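You operate a simulated robot arm through the tools that you are given. There is no shell and no other tool.

You are at the controls of a simulated robot arm. One attempt, no reset.

Task
Put pinion and steel collar on the crank stand's shaft and crank it a full turn.
Fine: the pinion goes on first; turn the collar's blue knob fully tight before you crank; crank clockwise.

It is judged by the outcome, as a careful person would: the job done as asked, and still so three seconds after it is handed in. It fails if anything else is knocked over, pushed out of place, dropped, spilled or broken.

Robot
A 6-joint arm with a two-finger gripper, fixed in place. Base frame: the origin is on the floor under the middle of its stand, x ahead of it, y to its left, z up. Readings come in m, degrees, newtons and seconds.
With the tool pointing down near the work surface it reaches from about 0.5 to 0.82 m from the base axis. Its first joint turns from -166.0 to 166.0 degrees. Payload 1.66 kg.
The tool frame sits at the grasp point between the pads (the TCP): z along the fingers, y along the line on which they close. The tips reach 0.016 m beyond it. The gripper opens to 0.111 m; its body begins 0.104 m behind the TCP.
Orientation is that of the tool frame in the base frame, as a unit quaternion [x, y, z, w]. With the fingers straight down and closing along the base's y, the tool's x points along the base's -x, its y along +y and its z along -z.

Tools
- The arm moves only by the tool arm_command. Its argument "series" is a list of rows, each a list of 3 entries, a list of its own where there are three numbers: the turn, a rotation vector about the base's x, y, z in degrees, then the shift along the base's x, y, z in m, then the opening, from 0 (shut) to 1 (fully open). In form: [[[rx, ry, rz], [tx, ty, tz], fingers], ...]. A call has 1 to 20 rows; each row shifts and turns the commanded pose from where the row before left it. Rows are played at 5 a second. More than 0.05 m and 8.6 degrees between two rows, or a gripper value outside its range, and nothing of the call is played. Where a pose cannot be reached the arm comes as near as it can. A force on the tool above 40 N (or 10 N above the force at the start of the call, whichever is more), or a blocked arm, ends the call early, and 0.2 s more pass. The fingers move at their own pace (about 0.1698 m/s each) and stop on an object; they squeeze with about 22 N. The grip force told is the motor's: it shows also when the fingers shut on nothing. Time passes only in rows, and 0.2 s behind the last, so rows that do not move let the fingers close. It gives the time, the measured TCP pose, the force on the tool (base axes), the opening and the grip force at its end, in the units of the frame above (readings bear some noise), with the torque about the TCP (base axes, N m) and any sound that the robot's microphone picked up.
- Cameras (640 x 400 px; columns grow to the right, rows downward): "scene" is fixed at [0.2316, 0.6425, 1.4742]; the picture's right is [-0.77, -0.64, 0.00], its down [-0.39, 0.47, -0.79] and it looks along [0.51, -0.61, -0.61] (base axes); focal length 371 px, centre (320, 200). "wrist" rides on the gripper at [0.07, 0.013, -0.143] in the tool frame; the picture's right is [-0.19, 0.98, 0.00], its down [-0.87, -0.17, -0.47] and it looks along [-0.46, -0.09, 0.88] (tool axes); focal length 230 px, centre (320, 200). There is no depth. A picture from a camera that has moved, and an enlarged one, comes with that camera's place and axes in the base frame and with its lens. The place of the scene camera against the robot may be out by one fixed shift of up to 0.025 m in any direction.
- grab_frame(camera): a new picture of that camera. No time passes.
- raise_lower(by): moves the trunk up (or, below 0, down) by that many m; the arm rides with it, the base frame stays. It gives what a move gives, with no picture.
- zoom(camera, box): a new picture of the part [left, top, right, bottom] of that camera's present view, enlarged. No time passes.
- close_job(): hands the job in; it is judged then, once.

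Nothing tells you positions but the pictures and the camera data. Unless the task says otherwise, let go and move clear before handing in.

The tools are called after ">>>" as name(argument=value, ...) on one line, values as JSON. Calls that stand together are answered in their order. arm_command: Moves the arm, as the interface text tells. Its arguments: {"type":"object","properties":{"series":{"type":"array"}},"required":["series"]} The other tools are called the same way: raise_lower (by) moves the trunk up or down; grab_frame (camera) takes a picture; zoom (camera, box) takes an enlarged picture of a part of a camera's view; close_job () hands the job in.

At the start:

```text
t: 0.0
eef_pos: [0.344, 0.2512, 1.2464]
ee_rot: [0.0, 1.0, 0.0, 0.0]
force: [-0.2, 0.0, -0.3]
moment: [0.0, 0.0, 0.02]
gripper_width: 0.1109
grasp_force: 0.1
trunk travel left (down, up): [-0.3, 0.29]
```

scene: 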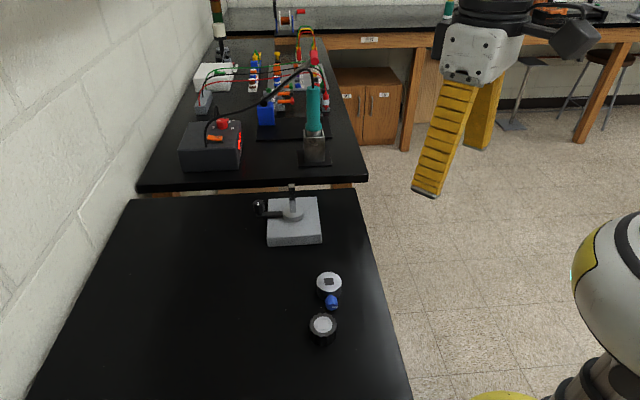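
wrist: 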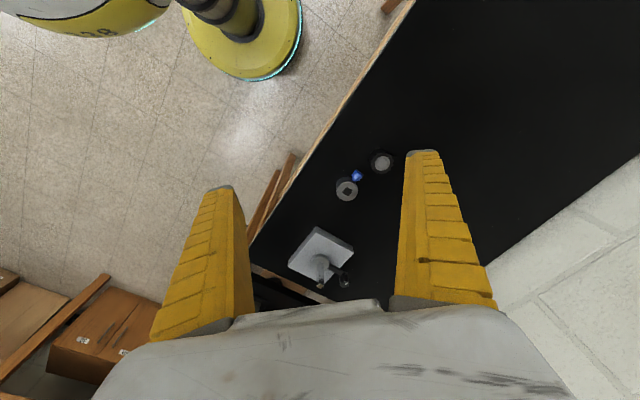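

I see a black bench with a grey crank stand, a round collar with a blue knob, and another round part. I'll look closer before moving.

>>> zoom(camera="scene", box=[230, 170, 390, 270])

>>> zoom(camera="scene", box=[270, 260, 398, 340])

>>> zoom(camera="wrist", box=[256, 130, 416, 230])

>>> zoom(camera="wrist", box=[256, 210, 416, 310])

```text
4.00 times, centred on (310, 220) of scene
camera zoom: at [0.2316, 0.6425, 1.4742], right [-0.77, -0.64, 0.0], down [-0.39, 0.47, -0.79], along [0.51, -0.61, -0.61], focal length 1483 px, centre (360, 120)
```

zoom: 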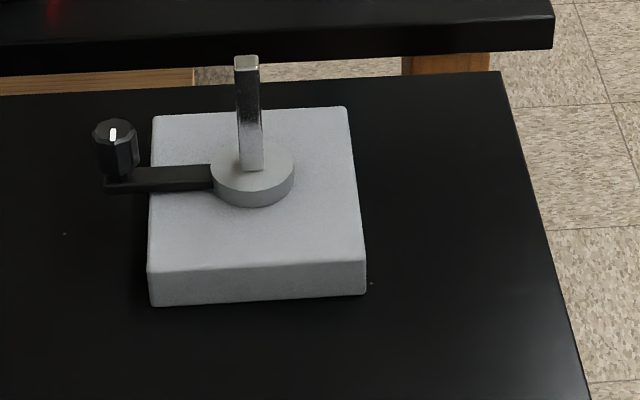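

```text
5.00 times, centred on (334, 300) of scene
camera zoom: at [0.2316, 0.6425, 1.4742], right [-0.77, -0.64, 0.0], down [-0.39, 0.47, -0.79], along [0.51, -0.61, -0.61], focal length 1854 px, centre (250, -300)
```

zoom: 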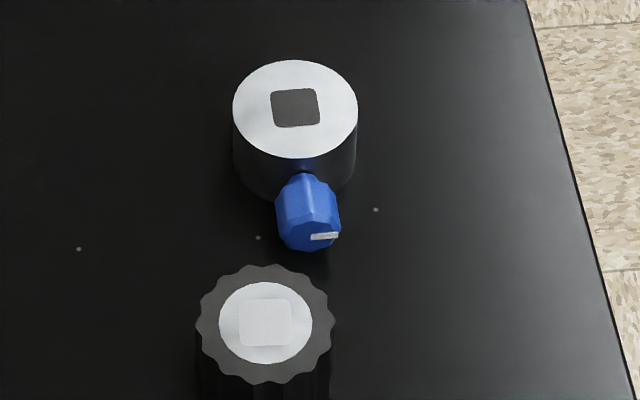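

```text
4.00 times, centred on (336, 180) of wrist
camera zoom: at [0.2739, 0.2646, 1.3883], right [0.19, 0.98, 0.0], down [0.87, -0.17, 0.47], along [0.46, -0.09, -0.88], focal length 920 px, centre (256, 280)
```

zoom: 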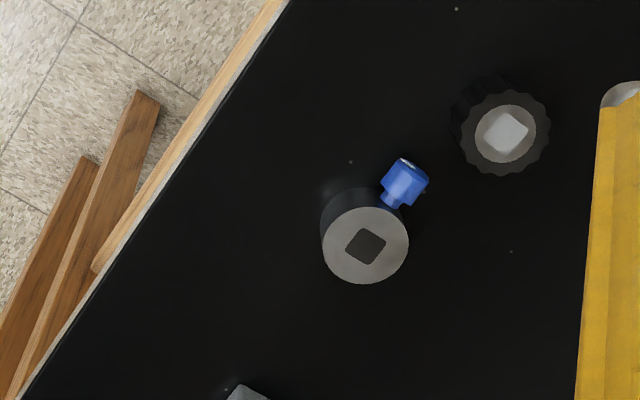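

```text
4.00 times, centred on (336, 260) of wrist
camera zoom: at [0.2739, 0.2646, 1.3883], right [0.19, 0.98, 0.0], down [0.87, -0.17, 0.47], along [0.46, -0.09, -0.88], focal length 920 px, centre (256, -40)
```

zoom: 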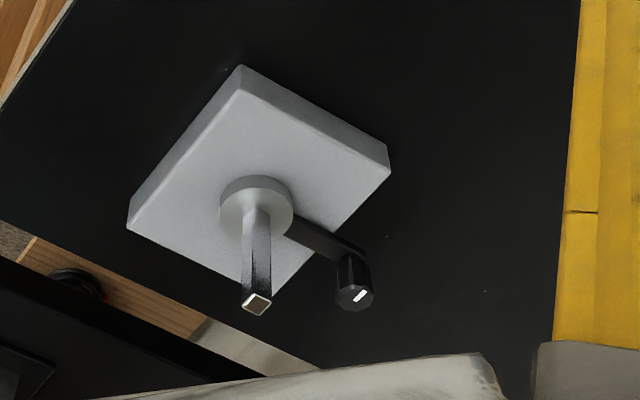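

The bench top looks to be at about z≈0.9. I estimate the pinion at (0.45, 0.36), the collar at (0.51, 0.28), and the shaft tip at (0.69, 0.18, 1.015). I'll move closer to measure them better with the wrist camera.

>>> arm_command(series=[[[0, 0, 0], [0.02, 0.01, -0.03], 1], [[0, 0, 0], [0.02, 0.01, -0.03], 1], [[0, 0, 0], [0.0, 0.01, -0.03], 1], [[0, 0, 0], [0.0, 0.0, 0], 1]])

>>> grab_frame(camera="wrist")

```text
t: 1.0
eef_pos: [0.3831, 0.279, 1.1565]
ee_rot: [0.0, 1.0, 0.0, 0.0]
force: [0.1, -0.8, 0.7]
moment: [0.01, 0.02, -0.01]
gripper_width: 0.1108
grasp_force: 0.1
trunk travel left (down, up): [-0.3, 0.29]
```

```text
taken
camera wrist: at [0.3127, 0.2936, 1.299], right [0.19, 0.98, 0.0], down [0.87, -0.17, 0.47], along [0.46, -0.09, -0.88], focal length 230 px, centre (320, 200)
```

wrist: 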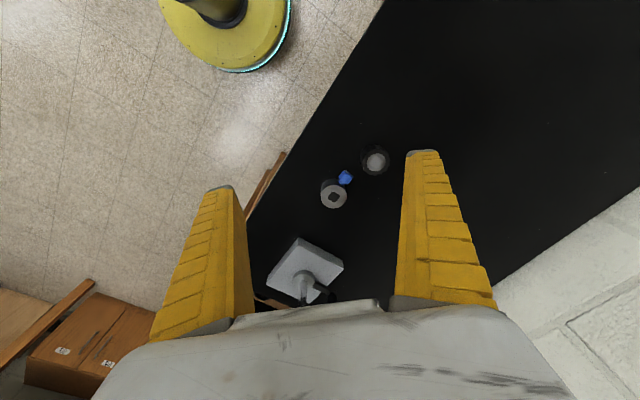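

>>> zoom(camera="wrist", box=[304, 130, 416, 220])

>>> zoom(camera="wrist", box=[252, 226, 364, 316])

>>> zoom(camera="wrist", box=[356, 140, 396, 180])

```text
4.44 times, centred on (360, 175) of wrist
camera zoom: at [0.3127, 0.2936, 1.299], right [0.19, 0.98, 0.0], down [0.87, -0.17, 0.47], along [0.46, -0.09, -0.88], focal length 1022 px, centre (142, 311)
```

zoom: 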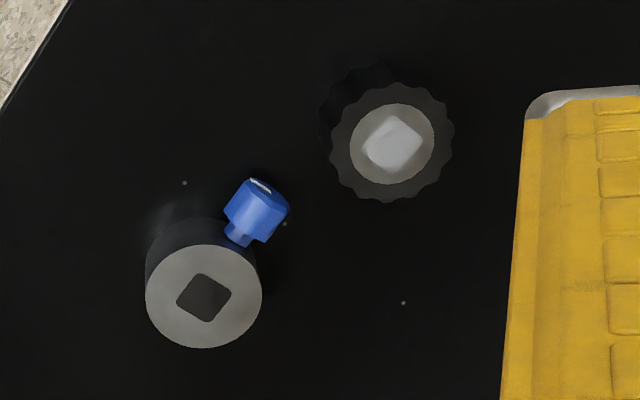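

```text
4.44 times, centred on (308, 271) of wrist
camera zoom: at [0.3127, 0.2936, 1.299], right [0.19, 0.98, 0.0], down [0.87, -0.17, 0.47], along [0.46, -0.09, -0.88], focal length 1022 px, centre (373, -116)
```

zoom: 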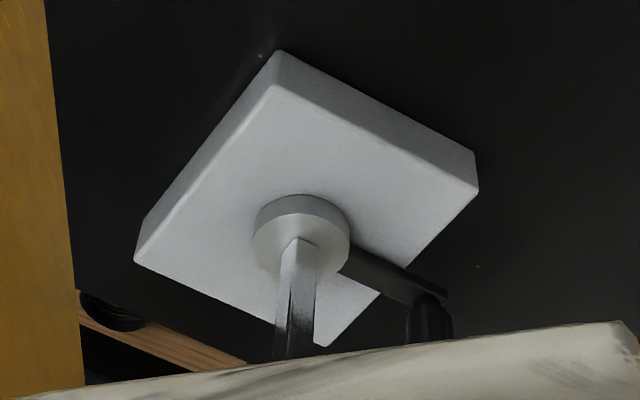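

```text
10.00 times, centred on (376, 160) of wrist
camera zoom: at [0.3127, 0.2936, 1.299], right [0.19, 0.98, 0.0], down [0.87, -0.17, 0.47], along [0.46, -0.09, -0.88], focal length 2301 px, centre (-240, 600)
```

zoom: 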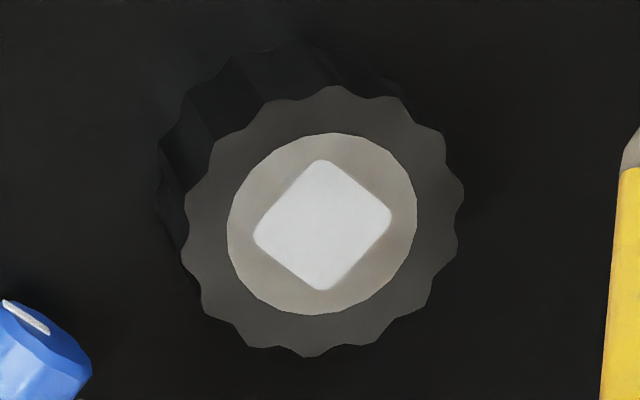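

The pinion's square patch looks bright, so I need to know whether it is a real through-bore. I'll drop the camera closer over the pinion.

>>> arm_command(series=[[[0, 0, 0], [0.005, 0.02, -0.025], 1], [[0, 0, 0], [0.005, 0.02, -0.025], 1], [[0, 0, 0], [0.005, 0.02, -0.025], 1], [[0, 0, 0], [0.0, 0.02, -0.025], 1], [[0, 0, 0], [0.0, 0.0, 0], 1]])

>>> grab_frame(camera="wrist")

>>> zoom(camera="wrist", box=[260, 160, 388, 240])

```text
t: 2.2
eef_pos: [0.3988, 0.3601, 1.0569]
ee_rot: [0.0, 1.0, 0.0, 0.0]
force: [0.0, 0.3, -0.3]
moment: [0.0, 0.01, 0.01]
gripper_width: 0.1108
grasp_force: 0.0
trunk travel left (down, up): [-0.3, 0.29]
```

```text
taken
camera wrist: at [0.3283, 0.374, 1.1987], right [0.19, 0.98, 0.0], down [0.87, -0.17, 0.47], along [0.46, -0.09, -0.88], focal length 230 px, centre (320, 200)
```

wrist: 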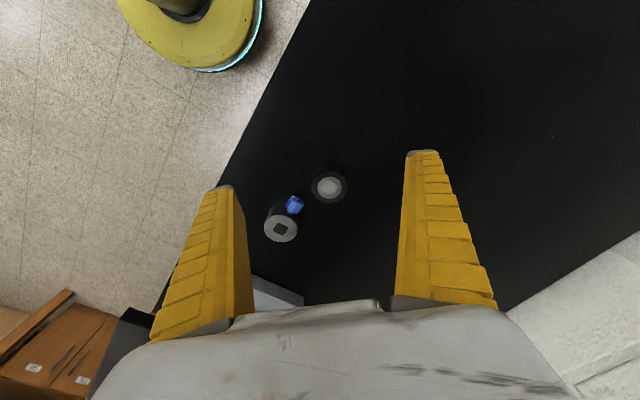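

```text
5.00 times, centred on (324, 200) of wrist
camera zoom: at [0.3283, 0.374, 1.1987], right [0.19, 0.98, 0.0], down [0.87, -0.17, 0.47], along [0.46, -0.09, -0.88], focal length 1150 px, centre (300, 200)
```

zoom: 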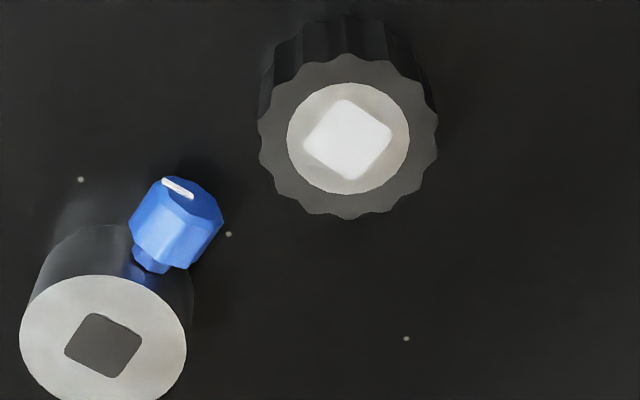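

>>> zoom(camera="wrist", box=[308, 172, 352, 204])

>>> zoom(camera="wrist", box=[260, 192, 310, 246])

>>> zoom(camera="scene", box=[300, 300, 350, 350])

>>> zoom(camera="scene", box=[305, 265, 355, 315])

```text
12.50 times, centred on (330, 188) of wrist
camera zoom: at [0.3283, 0.374, 1.1987], right [0.19, 0.98, 0.0], down [0.87, -0.17, 0.47], along [0.46, -0.09, -0.88], focal length 2876 px, centre (195, 350)
```

zoom: 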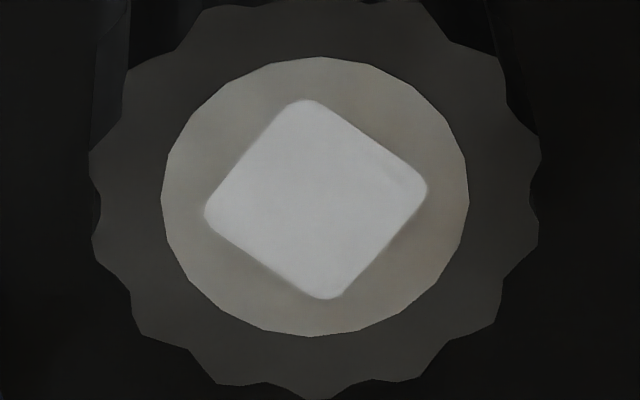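

```text
7.41 times, centred on (285, 219) of wrist
camera zoom: at [0.3283, 0.374, 1.1987], right [0.19, 0.98, 0.0], down [0.87, -0.17, 0.47], along [0.46, -0.09, -0.88], focal length 1704 px, centre (579, 59)
```

zoom: 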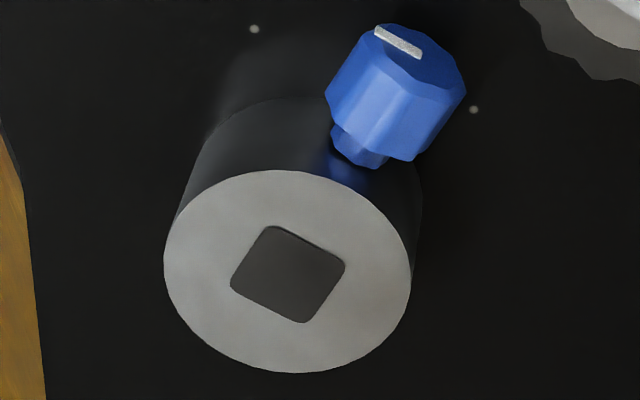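

```text
8.00 times, centred on (325, 325) of scene
camera zoom: at [0.2316, 0.6425, 1.4742], right [-0.77, -0.64, 0.0], down [-0.39, 0.47, -0.79], along [0.51, -0.61, -0.61], focal length 2967 px, centre (280, -800)
```

zoom: 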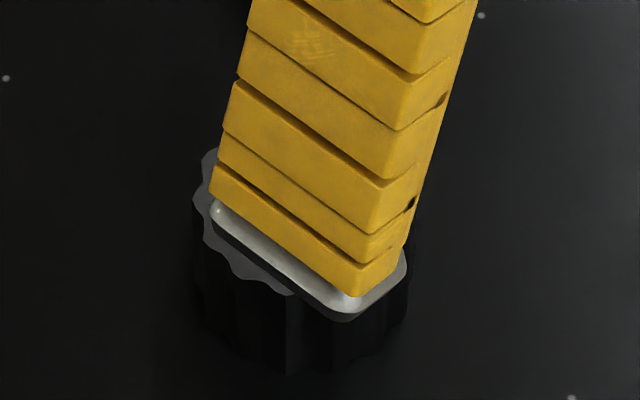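

```text
8.00 times, centred on (330, 290) of scene
camera zoom: at [0.2316, 0.6425, 1.4742], right [-0.77, -0.64, 0.0], down [-0.39, 0.47, -0.79], along [0.51, -0.61, -0.61], focal length 2967 px, centre (240, -520)
```

zoom: 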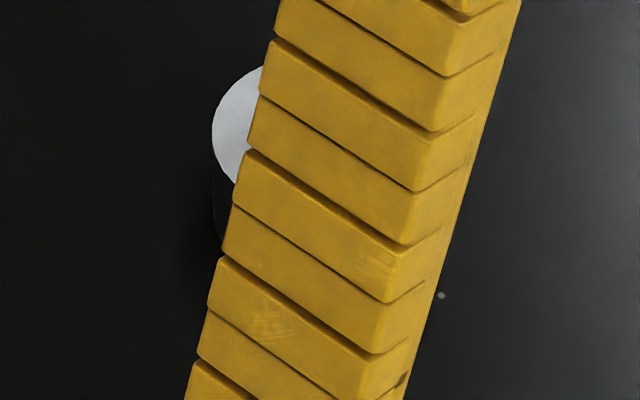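

The bench is at z≈0.90. The part tops are at ≈0.926, with the pinion at (0.454, 0.362) and the collar at (0.506, 0.282). Next I'll view the stand up close to get the shaft position and the square's orientation.

>>> arm_command(series=[[[0, 0, 0], [0.01, -0.01, 0.04], 1], [[0, 0, 0], [0.02, -0.02, 0.035], 1], [[0, 0, 0], [0.03, -0.02, 0.02], 1], [[0, 0, 0], [0.035, -0.025, 0.0], 1], [[0, 0, 0], [0.035, -0.03, 0], 1], [[0, 0, 0], [0.03, -0.03, 0], 1], [[0, 0, 0], [0.03, -0.025, 0], 1], [[0, 0, 0], [0.0, 0.0, 0], 1], [[0, 0, 0], [0.0, 0.0, 0], 1]])

>>> grab_frame(camera="wrist")

>>> grab_frame(camera="scene")

```text
t: 4.2
eef_pos: [0.5889, 0.2017, 1.1501]
ee_rot: [0.0, 1.0, 0.0, 0.0]
force: [-0.2, 0.0, -0.7]
moment: [-0.01, -0.02, -0.04]
gripper_width: 0.1108
grasp_force: 0.0
trunk travel left (down, up): [-0.3, 0.29]
```

```text
taken
camera wrist: at [0.519, 0.2146, 1.2924], right [0.19, 0.98, 0.0], down [0.87, -0.17, 0.47], along [0.46, -0.09, -0.88], focal length 230 px, centre (320, 200)
```

wrist: 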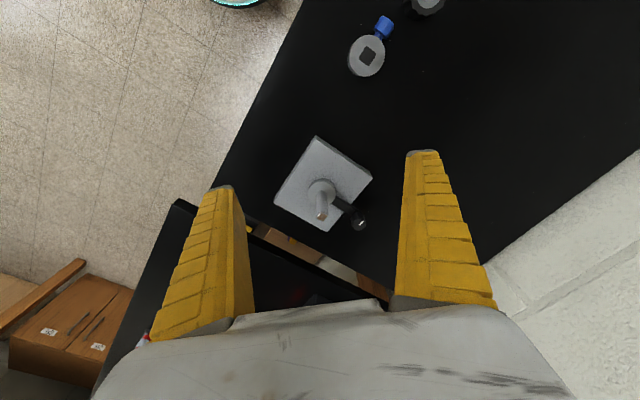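

```text
taken
```

scene: 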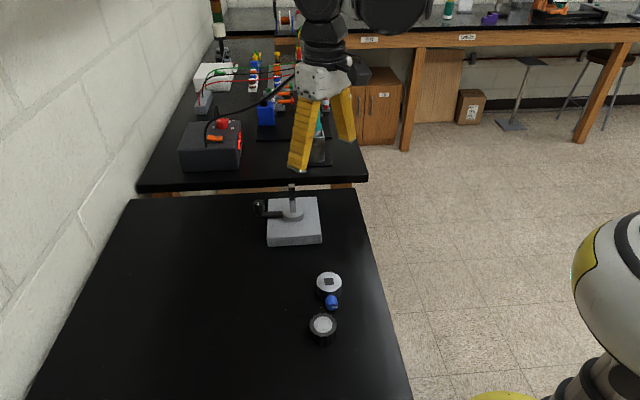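

>>> zoom(camera="wrist", box=[264, 130, 384, 240])

>>> zoom(camera="wrist", box=[300, 170, 376, 235])

>>> zoom(camera="scene", box=[280, 0, 400, 180])

>>> zoom(camera="scene", box=[240, 170, 340, 255])

```text
3.64 times, centred on (324, 185) of wrist
camera zoom: at [0.519, 0.2146, 1.2924], right [0.19, 0.98, 0.0], down [0.87, -0.17, 0.47], along [0.46, -0.09, -0.88], focal length 837 px, centre (306, 254)
```

zoom: 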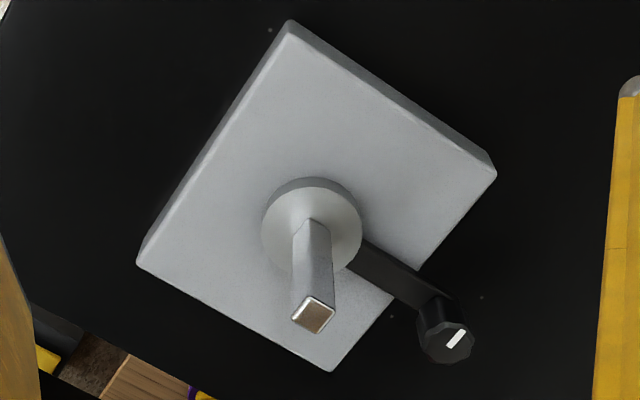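

```text
6.15 times, centred on (338, 202) of wrist
camera zoom: at [0.519, 0.2146, 1.2924], right [0.19, 0.98, 0.0], down [0.87, -0.17, 0.47], along [0.46, -0.09, -0.88], focal length 1416 px, centre (209, 185)
```

zoom: 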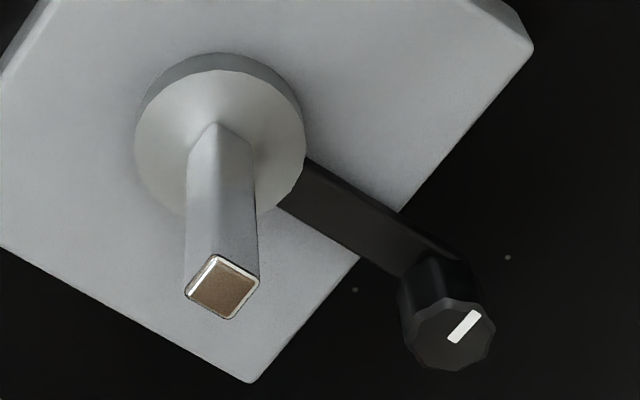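

```text
2.22 times, centred on (340, 90) of scene
camera zoom: at [0.2316, 0.6425, 1.4742], right [-0.77, -0.64, 0.0], down [-0.39, 0.47, -0.79], along [0.51, -0.61, -0.61], focal length 824 px, centre (276, 444)
```

zoom: 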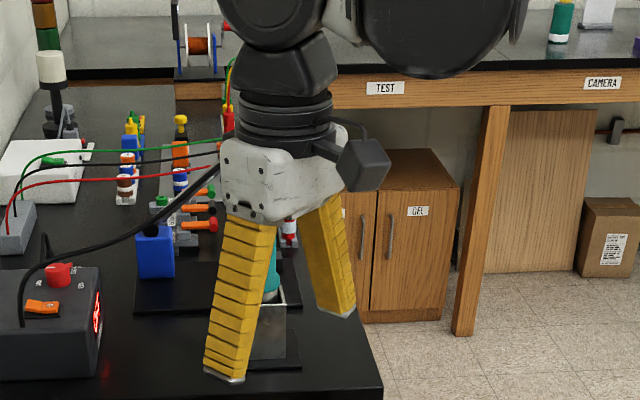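

```text
4.71 times, centred on (290, 212) of scene
camera zoom: at [0.2316, 0.6425, 1.4742], right [-0.77, -0.64, 0.0], down [-0.39, 0.47, -0.79], along [0.51, -0.61, -0.61], focal length 1745 px, centre (461, 141)
```

zoom: 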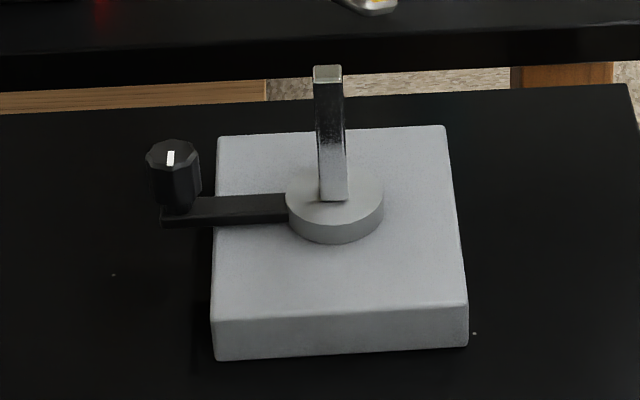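

The shaft is at about (0.693, 0.1835) with its tip at z≈1.009 and the hub top at z≈0.935. Its square and the crank arm sit at about 47°, and the handle top is at (0.744, 0.239, 0.97). I'll move above the pinion and turn the fingers to close along ≈40°, clear of the collar's knob.

>>> arm_command(series=[[[0, 0, -7.143], [-0.0193, 0.0229, -0.0143], 1], [[0, 0, -7.143], [-0.0193, 0.0229, -0.0143], 1], [[0, 0, -7.143], [-0.0193, 0.0229, -0.0143], 1], [[0, 0, -7.143], [-0.0193, 0.0229, -0.0143], 1], [[0, 0, -7.143], [-0.0193, 0.0229, -0.0143], 1], [[0, 0, -7.143], [-0.0193, 0.0229, -0.0143], 1], [[0, 0, -7.143], [-0.0193, 0.0229, -0.0143], 1], [[0, 0, 0], [0, 0, 0], 0.8], [[0, 0, 0], [0, 0, 0], 0.8]])

>>> grab_frame(camera="wrist")

>>> grab_frame(camera="scene")

```text
t: 6.2
eef_pos: [0.453, 0.3644, 1.0493]
ee_rot: [0.422, 0.906, 0.0, 0.0]
force: [0.0, -0.6, -0.9]
moment: [-0.01, 0.01, 0.0]
gripper_width: 0.0899
grasp_force: 0.9
trunk travel left (down, up): [-0.3, 0.29]
```

```text
taken
camera wrist: at [0.4186, 0.4257, 1.1911], right [0.87, 0.49, 0.0], down [0.43, -0.77, 0.47], along [0.23, -0.41, -0.88], focal length 230 px, centre (320, 200)
```

wrist: 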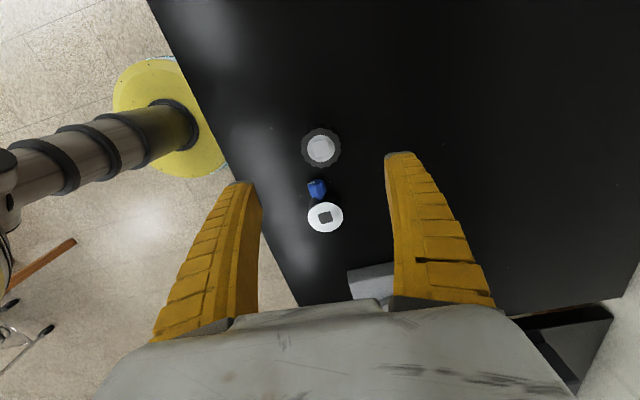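

```text
taken
```

scene: 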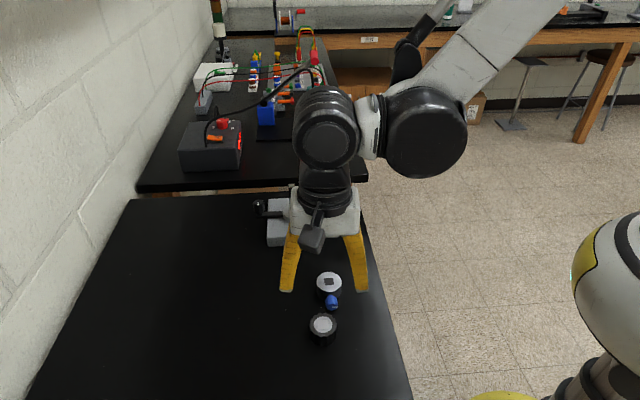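

The pinion should now be under the gripper. I'll take another reading to average out the noise and zoom in to check alignment before going down.

>>> arm_command(series=[[[0, 0, 0], [0, 0, 0], 0.8]])

>>> zoom(camera="wrist", box=[280, 120, 376, 240])

>>> arm_command(series=[[[0, 0, 0], [0, 0, 0], 0.8]])

>>> zoom(camera="wrist", box=[296, 126, 346, 172])

```text
t: 6.6
eef_pos: [0.4526, 0.363, 1.0493]
ee_rot: [0.422, 0.906, 0.001, 0.0]
force: [-0.3, 0.1, 0.4]
moment: [0.04, 0.03, 0.0]
gripper_width: 0.0898
grasp_force: 0.8
trunk travel left (down, up): [-0.3, 0.29]
```

```text
3.33 times, centred on (328, 180) of wrist
camera zoom: at [0.4187, 0.4255, 1.1913], right [0.87, 0.49, 0.0], down [0.43, -0.77, 0.47], along [0.23, -0.41, -0.88], focal length 767 px, centre (293, 267)
```

zoom: 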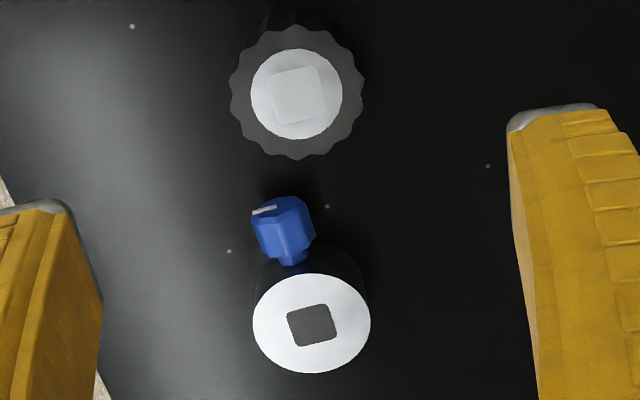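

```text
t: 7.0
eef_pos: [0.4535, 0.364, 1.0501]
ee_rot: [0.423, 0.906, 0.0, 0.0]
force: [-0.5, -0.5, 0.3]
moment: [0.01, -0.01, 0.03]
gripper_width: 0.0899
grasp_force: 0.5
trunk travel left (down, up): [-0.3, 0.29]
```

```text
8.70 times, centred on (321, 149) of wrist
camera zoom: at [0.4187, 0.4255, 1.1913], right [0.87, 0.49, 0.0], down [0.43, -0.77, 0.47], along [0.23, -0.41, -0.88], focal length 2001 px, centre (311, 644)
```

zoom: 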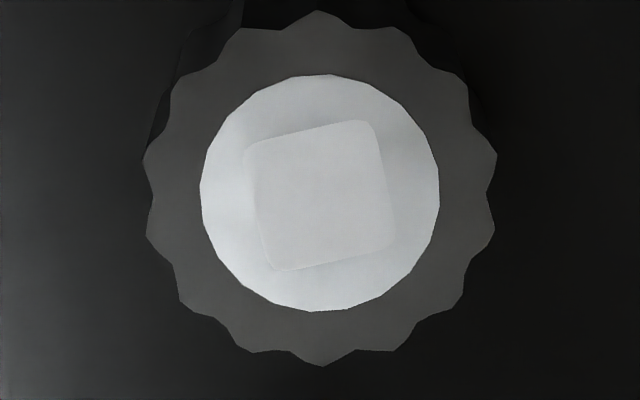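

The pinion is within about 2 mm of the TCP. I'll go down with the tips just clear of the bench and close on it.

>>> arm_command(series=[[[0, 0, 0], [0.001, -0.0005, -0.035], 0.8], [[0, 0, 0], [0, 0, -0.035], 0.8], [[0, 0, 0], [0, 0, -0.03], 0.8], [[0, 0, 0], [0, 0, -0.018], 0.8], [[0, 0, 0], [0, 0, -0.0085], 0.8], [[0, 0, 0], [0, 0, 0], 0.8]])

>>> grab_frame(camera="wrist")

>>> zoom(camera="scene", box=[270, 260, 398, 350])

```text
t: 8.4
eef_pos: [0.4538, 0.3614, 0.9249]
ee_rot: [0.423, 0.906, 0.001, 0.0]
force: [0.0, 0.4, 0.7]
moment: [-0.01, -0.02, -0.01]
gripper_width: 0.0899
grasp_force: 0.7
trunk travel left (down, up): [-0.3, 0.29]
```

```text
taken
camera wrist: at [0.4206, 0.4229, 1.0657], right [0.87, 0.49, 0.0], down [0.43, -0.77, 0.47], along [0.23, -0.41, -0.88], focal length 230 px, centre (320, 200)
```

wrist: 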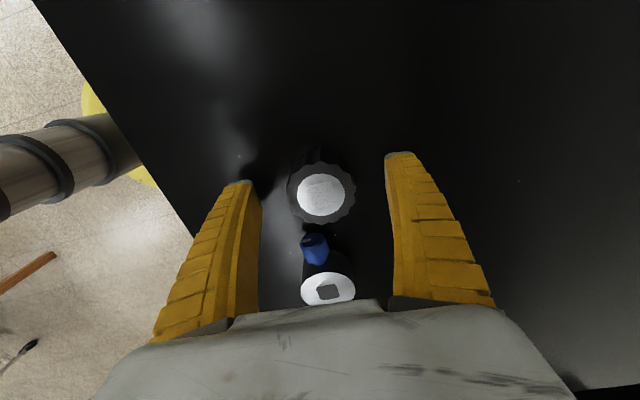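

```text
4.44 times, centred on (334, 305) of scene
camera zoom: at [0.2316, 0.6425, 1.4742], right [-0.77, -0.64, 0.0], down [-0.39, 0.47, -0.79], along [0.51, -0.61, -0.61], focal length 1648 px, centre (258, -267)
```

zoom: 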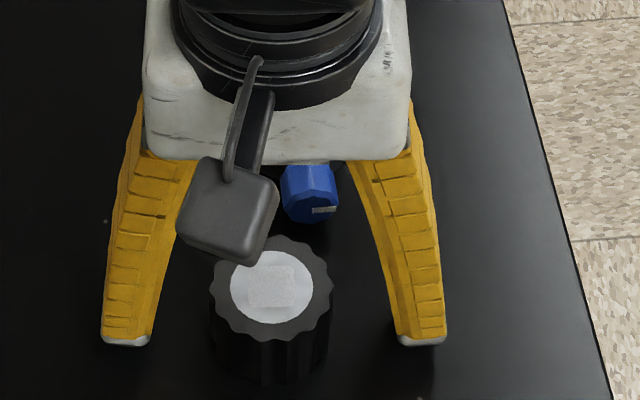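

The pinion is centred between the fingers. I'll lower a few millimetres more and close.

>>> arm_command(series=[[[0, 0, 0], [0, 0, -0.003], 0.8], [[0, 0, 0], [0, 0, 0], 0.55], [[0, 0, 0], [0, 0, 0], 0.3], [[0, 0, 0], [0, 0, 0], 0.2], [[0, 0, 0], [0, 0, 0], 0.2], [[0, 0, 0], [0, 0, 0], 0.2]])

>>> grab_frame(camera="wrist")

>>> zoom(camera="scene", box=[270, 260, 398, 350])

```text
t: 9.8
eef_pos: [0.4545, 0.36, 0.9214]
ee_rot: [0.422, 0.907, 0.0, 0.0]
force: [0.3, -0.7, 3.6]
moment: [-0.11, 0.05, -0.03]
gripper_width: 0.0449
grasp_force: 22.1
trunk travel left (down, up): [-0.3, 0.29]
```

```text
taken
camera wrist: at [0.4201, 0.4222, 1.0632], right [0.87, 0.49, 0.0], down [0.43, -0.77, 0.47], along [0.23, -0.41, -0.88], focal length 230 px, centre (320, 200)
```

wrist: 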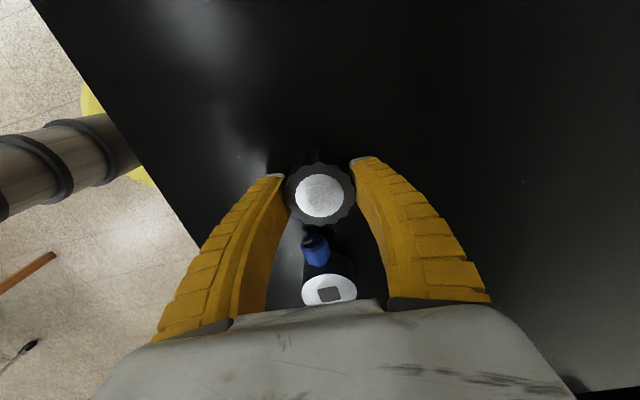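

```text
4.44 times, centred on (334, 305) of scene
camera zoom: at [0.2316, 0.6425, 1.4742], right [-0.77, -0.64, 0.0], down [-0.39, 0.47, -0.79], along [0.51, -0.61, -0.61], focal length 1648 px, centre (258, -267)
```

zoom: 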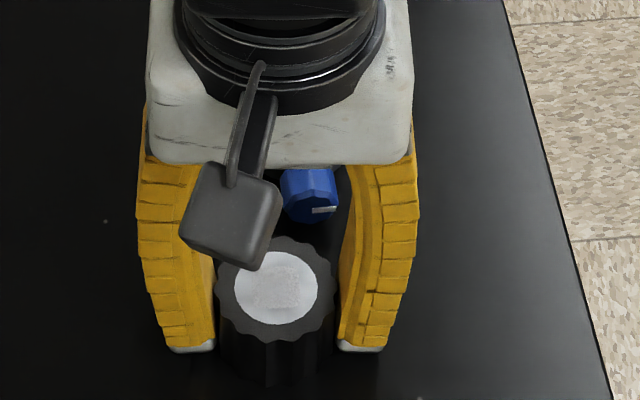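

The pinion is gripped. I'll lift it and tilt it so the scene camera can see its underside, to check which end of the bore is open.

>>> arm_command(series=[[[0, 0, 0], [0, 0, 0.02], 0.2], [[0, 0, 0], [0, 0, 0.04], 0.2], [[0, 0, 0], [0, 0, 0.05], 0.2], [[0, 0, 0], [0.01, 0, 0.05], 0.2], [[0, 0, 0], [0.01, 0, 0.05], 0.2], [[0, 0, 0], [0, 0, 0], 0.2]])

>>> grab_frame(camera="wrist")

>>> grab_frame(camera="scene")

```text
refused: row 4 steps farther than a row can; nothing moved
```

```text
taken
camera wrist: at [0.4201, 0.4222, 1.0632], right [0.87, 0.49, 0.0], down [0.43, -0.77, 0.47], along [0.23, -0.41, -0.88], focal length 230 px, centre (320, 200)
```

wrist: 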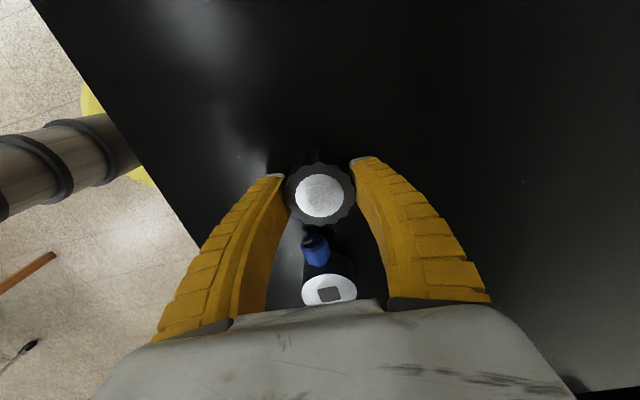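

```text
taken
```

scene: 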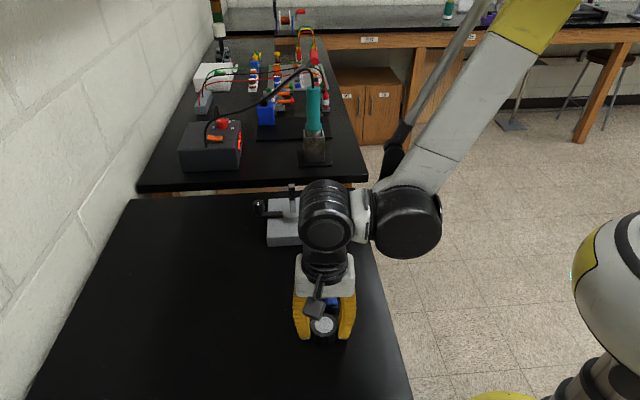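

That call was refused because one step was too long. I'll use smaller steps for the lift.

>>> arm_command(series=[[[0, 0, 0], [0, 0, 0.02], 0.2], [[0, 0, 0], [0, 0, 0.035], 0.2], [[0, 0, 0], [0, 0, 0.04], 0.2], [[0, 0, 0], [0.01, 0, 0.04], 0.2], [[0, 0, 0], [0.01, 0, 0.04], 0.2], [[0, 0, 0], [0.0, 0, 0.035], 0.2], [[0, 0, 0], [0, 0, 0], 0.2]])

>>> grab_frame(camera="wrist")

>>> grab_frame(camera="scene")

```text
t: 11.4
eef_pos: [0.474, 0.3607, 1.1316]
ee_rot: [0.422, 0.906, 0.0, 0.0]
force: [0.3, 0.3, 0.0]
moment: [0.0, 0.01, 0.01]
gripper_width: 0.0444
grasp_force: 22.0
trunk travel left (down, up): [-0.3, 0.29]
```

```text
taken
camera wrist: at [0.4398, 0.423, 1.2736], right [0.87, 0.49, 0.0], down [0.43, -0.77, 0.47], along [0.23, -0.41, -0.88], focal length 230 px, centre (320, 200)
```

wrist: 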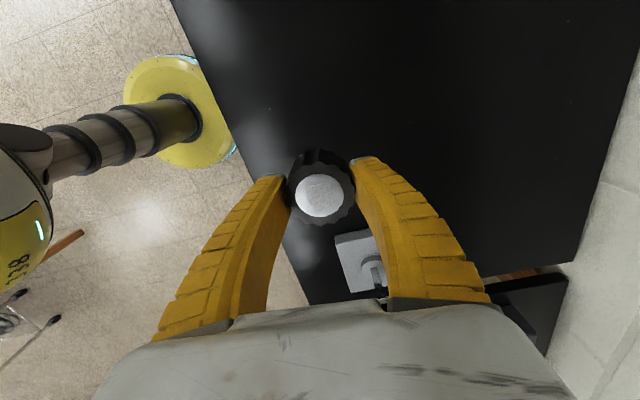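

```text
taken
```

scene: 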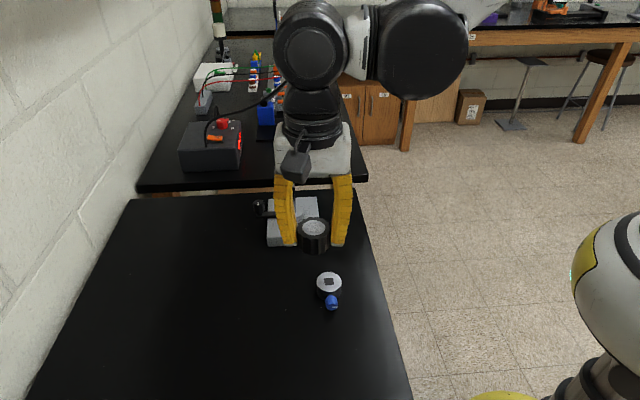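

>>> zoom(camera="wrist", box=[280, 140, 360, 230])

>>> zoom(camera="scene", box=[270, 200, 360, 260])

```text
4.44 times, centred on (320, 185) of wrist
camera zoom: at [0.4398, 0.423, 1.2736], right [0.87, 0.49, 0.0], down [0.43, -0.77, 0.47], along [0.23, -0.41, -0.88], focal length 1022 px, centre (320, 267)
```

zoom: 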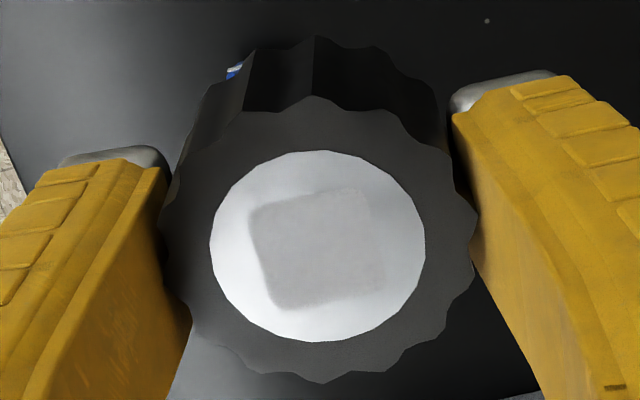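

```text
6.67 times, centred on (315, 230) of scene
camera zoom: at [0.2316, 0.6425, 1.4742], right [-0.77, -0.64, 0.0], down [-0.39, 0.47, -0.79], along [0.51, -0.61, -0.61], focal length 2472 px, centre (353, 0)
```

zoom: 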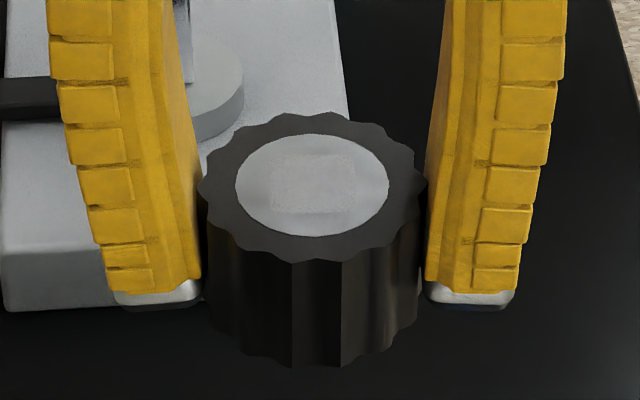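

The top square looks like a blank light patch, so I'll tilt the tool about its closing axis to show the underside to the scene camera.

>>> arm_command(series=[[[6.36, 5.34, 0], [0, 0, 0.01], 0.2], [[6.36, 5.34, 0], [0, 0, 0.01], 0.2], [[6.36, 5.34, 0], [0, 0, 0.01], 0.2], [[6.36, 5.34, 0], [0, 0, 0], 0.2], [[6.36, 5.34, 0], [0, 0, 0], 0.2], [[0, 0, 0], [0, 0, 0], 0.2]])

>>> grab_frame(camera="scene")

```text
t: 12.8
eef_pos: [0.4733, 0.3612, 1.1612]
ee_rot: [0.394, 0.848, 0.149, -0.323]
force: [-0.2, -0.6, -0.7]
moment: [0.0, 0.0, -0.03]
gripper_width: 0.0446
grasp_force: 22.1
trunk travel left (down, up): [-0.3, 0.29]
```

```text
taken
```

scene: 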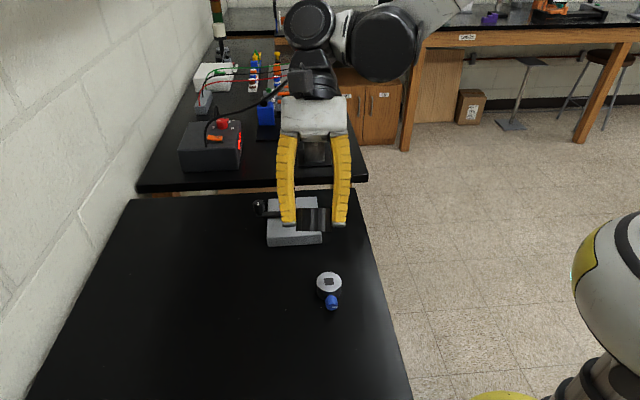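

>>> arm_command(series=[[[6.36, 5.34, 0], [0, 0, 0.0], 0.2], [[6.36, 5.34, 0], [0, 0, 0.0], 0.2], [[6.36, 5.34, 0], [0, 0, 0.0], 0.2], [[6.36, 5.34, 0], [0, 0, 0], 0.2], [[6.36, 5.34, 0], [0, 0, 0], 0.2], [[0, 0, 0], [0, 0, 0], 0.2]])

>>> grab_frame(camera="scene")

>>> zoom(camera="scene", box=[270, 170, 360, 240])

>>> grab_frame(camera="wrist")

```text
t: 14.2
eef_pos: [0.473, 0.3605, 1.1613]
ee_rot: [0.316, 0.677, 0.281, -0.602]
force: [-0.2, 0.7, 0.8]
moment: [0.0, -0.02, -0.03]
gripper_width: 0.0445
grasp_force: 22.0
trunk travel left (down, up): [-0.3, 0.29]
```

```text
taken
```

scene: 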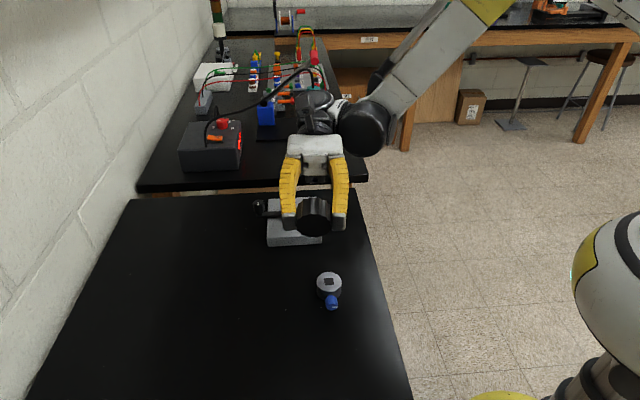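

```text
5.71 times, centred on (315, 205) of scene
camera zoom: at [0.2316, 0.6425, 1.4742], right [-0.77, -0.64, 0.0], down [-0.39, 0.47, -0.79], along [0.51, -0.61, -0.61], focal length 2119 px, centre (349, 171)
```

zoom: 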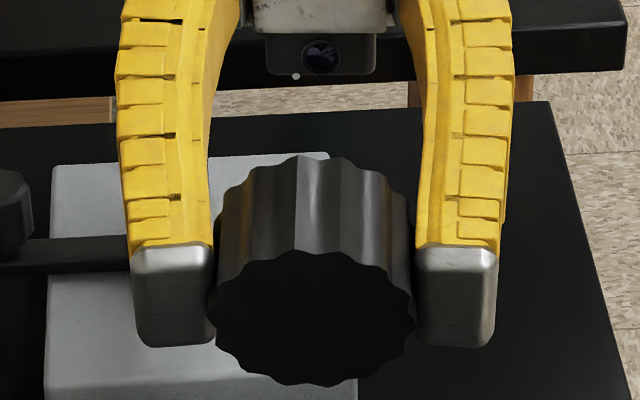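

```text
taken
camera wrist: at [0.57, 0.2671, 1.247], right [0.77, 0.61, -0.19], down [0.24, -0.55, -0.8], along [-0.6, 0.57, -0.57], focal length 230 px, centre (320, 200)
```

wrist: 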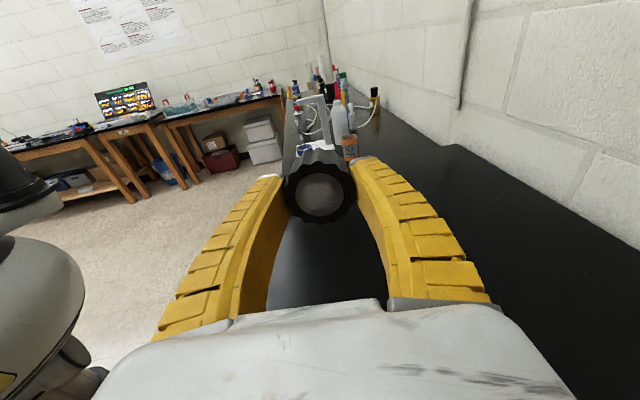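

>>> zoom(camera="scene", box=[296, 210, 332, 240])

>>> zoom(camera="wrist", box=[280, 140, 360, 230])

>>> zoom(camera="scene", box=[300, 262, 360, 318])

```text
13.33 times, centred on (314, 225) of scene
camera zoom: at [0.2316, 0.6425, 1.4742], right [-0.77, -0.64, 0.0], down [-0.39, 0.47, -0.79], along [0.51, -0.61, -0.61], focal length 4945 px, centre (400, -133)
```

zoom: 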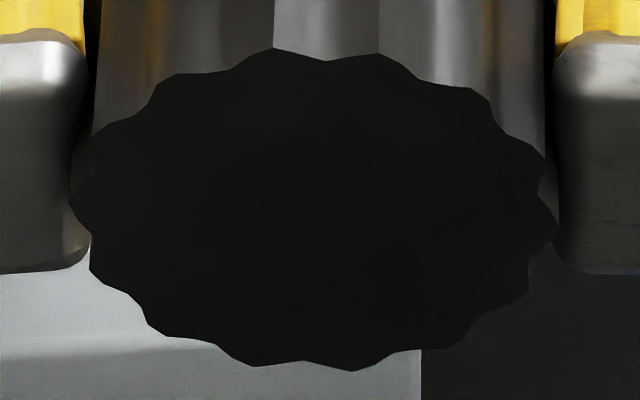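

```text
4.44 times, centred on (320, 185) of wrist
camera zoom: at [0.57, 0.2671, 1.247], right [0.77, 0.61, -0.19], down [0.24, -0.55, -0.8], along [-0.6, 0.57, -0.57], focal length 1022 px, centre (320, 267)
```

zoom: 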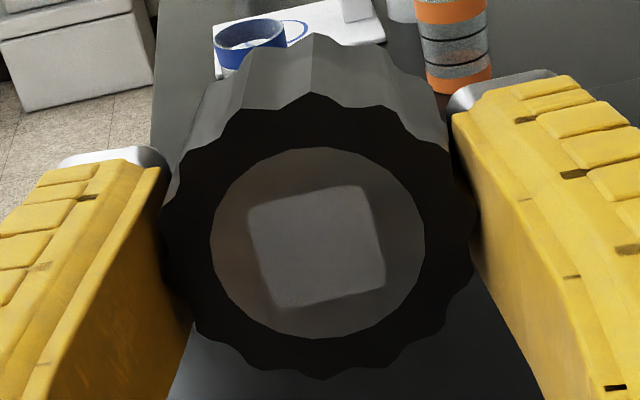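

```text
7.14 times, centred on (330, 290) of scene
camera zoom: at [0.2316, 0.6425, 1.4742], right [-0.77, -0.64, 0.0], down [-0.39, 0.47, -0.79], along [0.51, -0.61, -0.61], focal length 2649 px, centre (249, -443)
```

zoom: 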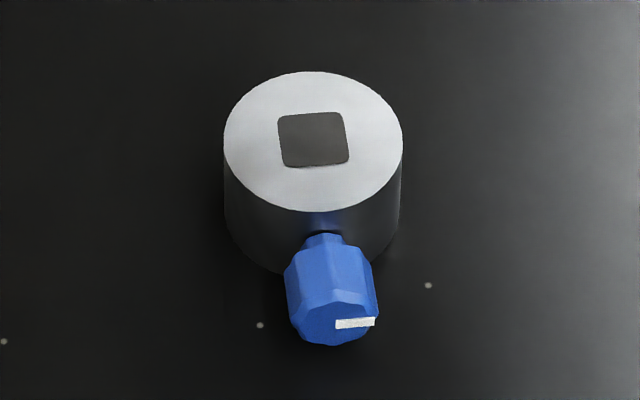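

The underside is plain dark metal, and the square on top lines up with the tool axes. Since the collar has to go above it, the bore must be a through-bore. I'll tilt back upright, carry the pinion over the shaft and turn it to match the 47° square.

>>> arm_command(series=[[[-6.36, -5.34, 0], [0.011, -0.009, 0], 0.2], [[-6.36, -5.34, 0], [0.011, -0.009, 0], 0.2], [[-6.36, -5.34, 0], [0.011, -0.009, 0], 0.2], [[-6.36, -5.34, 0], [0.011, -0.009, 0], 0.2], [[-6.36, -5.34, 0], [0.011, -0.009, 0], 0.2], [[-6.36, -5.34, 0], [0.011, -0.009, 0], 0.2], [[-6.36, -5.34, 0], [0.011, -0.009, 0], 0.2], [[-6.36, -5.34, 0], [0.011, -0.009, 0], 0.2], [[-6.36, -5.34, 0], [0.011, -0.009, 0], 0.2], [[-6.36, -5.34, 0], [0.011, -0.009, 0], 0.2], [[0, 0, 0], [0, 0, 0], 0.2]])

```text
t: 16.6
eef_pos: [0.5838, 0.2701, 1.1612]
ee_rot: [0.422, 0.907, 0.0, 0.001]
force: [0.7, 0.7, -0.5]
moment: [-0.02, -0.01, 0.0]
gripper_width: 0.0444
grasp_force: 22.2
trunk travel left (down, up): [-0.3, 0.29]
```

>>> arm_command(series=[[[0, 0, 8.083], [0.0092, -0.00717, -0.001], 0.2], [[0, 0, 8.083], [0.0092, -0.00717, -0.001], 0.2], [[0, 0, 8.083], [0.0092, -0.00717, -0.001], 0.2], [[0, 0, 8.083], [0.0092, -0.00717, -0.001], 0.2], [[0, 0, 8.083], [0.0092, -0.00717, -0.001], 0.2], [[0, 0, 8.083], [0.0092, -0.00717, -0.001], 0.2], [[0, 0, 8.083], [0.0092, -0.00717, -0.001], 0.2], [[0, 0, 8.083], [0.0092, -0.00717, -0.001], 0.2], [[0, 0, 8.083], [0.0092, -0.00717, -0.001], 0.2], [[0, 0, 8.083], [0.0092, -0.00717, -0.001], 0.2], [[0, 0, 8.083], [0.0092, -0.00717, -0.001], 0.2], [[0, 0, 8.083], [0.0092, -0.00717, 0], 0.2], [[0, 0, 0], [0, 0, 0], 0.2], [[0, 0, 0], [0, 0, 0], 0.2]])

>>> grab_frame(camera="wrist")

>>> grab_frame(camera="scene")

>>> zoom(camera="wrist", box=[272, 110, 368, 230])

>>> zoom(camera="scene", box=[230, 110, 350, 250])

```text
t: 19.6
eef_pos: [0.695, 0.1846, 1.1509]
ee_rot: [-0.399, 0.917, 0.0, 0.0]
force: [0.0, -0.2, -1.1]
moment: [0.0, 0.01, 0.03]
gripper_width: 0.0444
grasp_force: 22.0
trunk travel left (down, up): [-0.3, 0.29]
```

```text
taken
camera wrist: at [0.6375, 0.1431, 1.2929], right [-0.59, 0.81, 0.0], down [0.71, 0.52, 0.47], along [0.38, 0.28, -0.88], focal length 230 px, centre (320, 200)
```

wrist: 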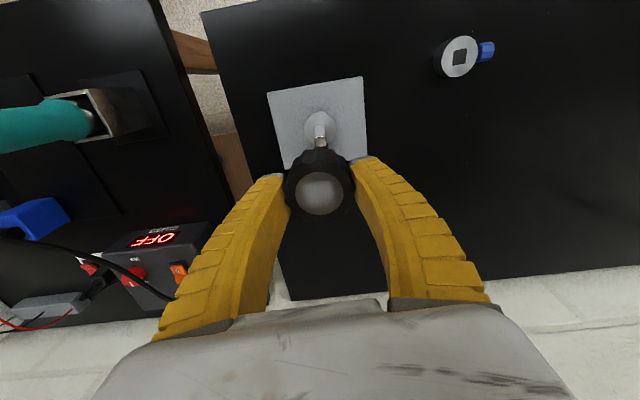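

```text
taken
```

scene: 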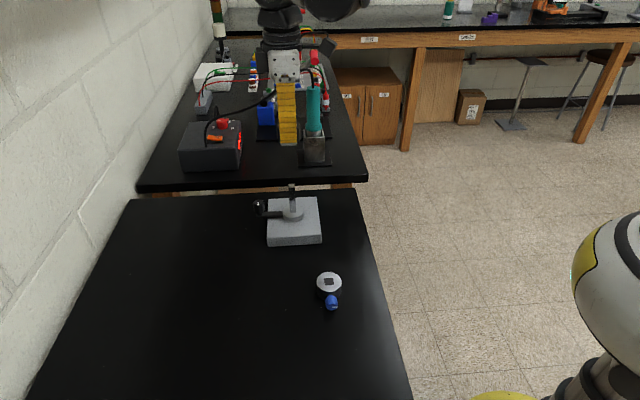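

```text
3.33 times, centred on (320, 170) of wrist
camera zoom: at [0.6375, 0.1431, 1.2929], right [-0.59, 0.81, 0.0], down [0.71, 0.52, 0.47], along [0.38, 0.28, -0.88], focal length 767 px, centre (320, 300)
```

zoom: 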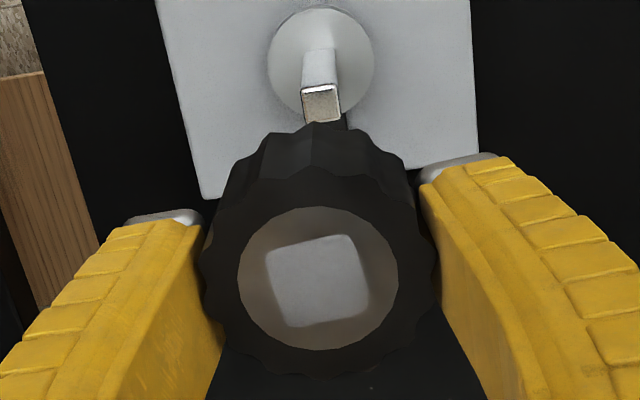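

```text
2.86 times, centred on (290, 180) of scene
camera zoom: at [0.2316, 0.6425, 1.4742], right [-0.77, -0.64, 0.0], down [-0.39, 0.47, -0.79], along [0.51, -0.61, -0.61], focal length 1060 px, centre (406, 257)
```

zoom: 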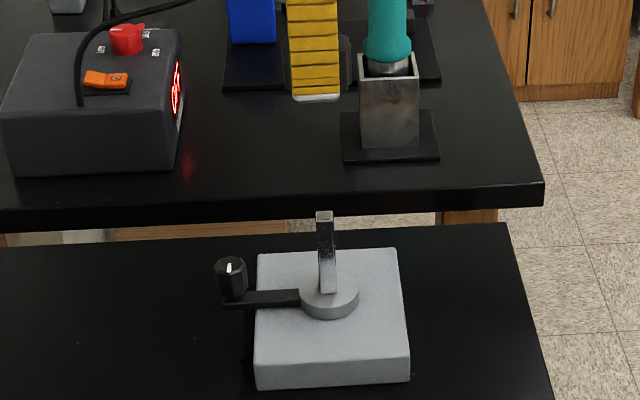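

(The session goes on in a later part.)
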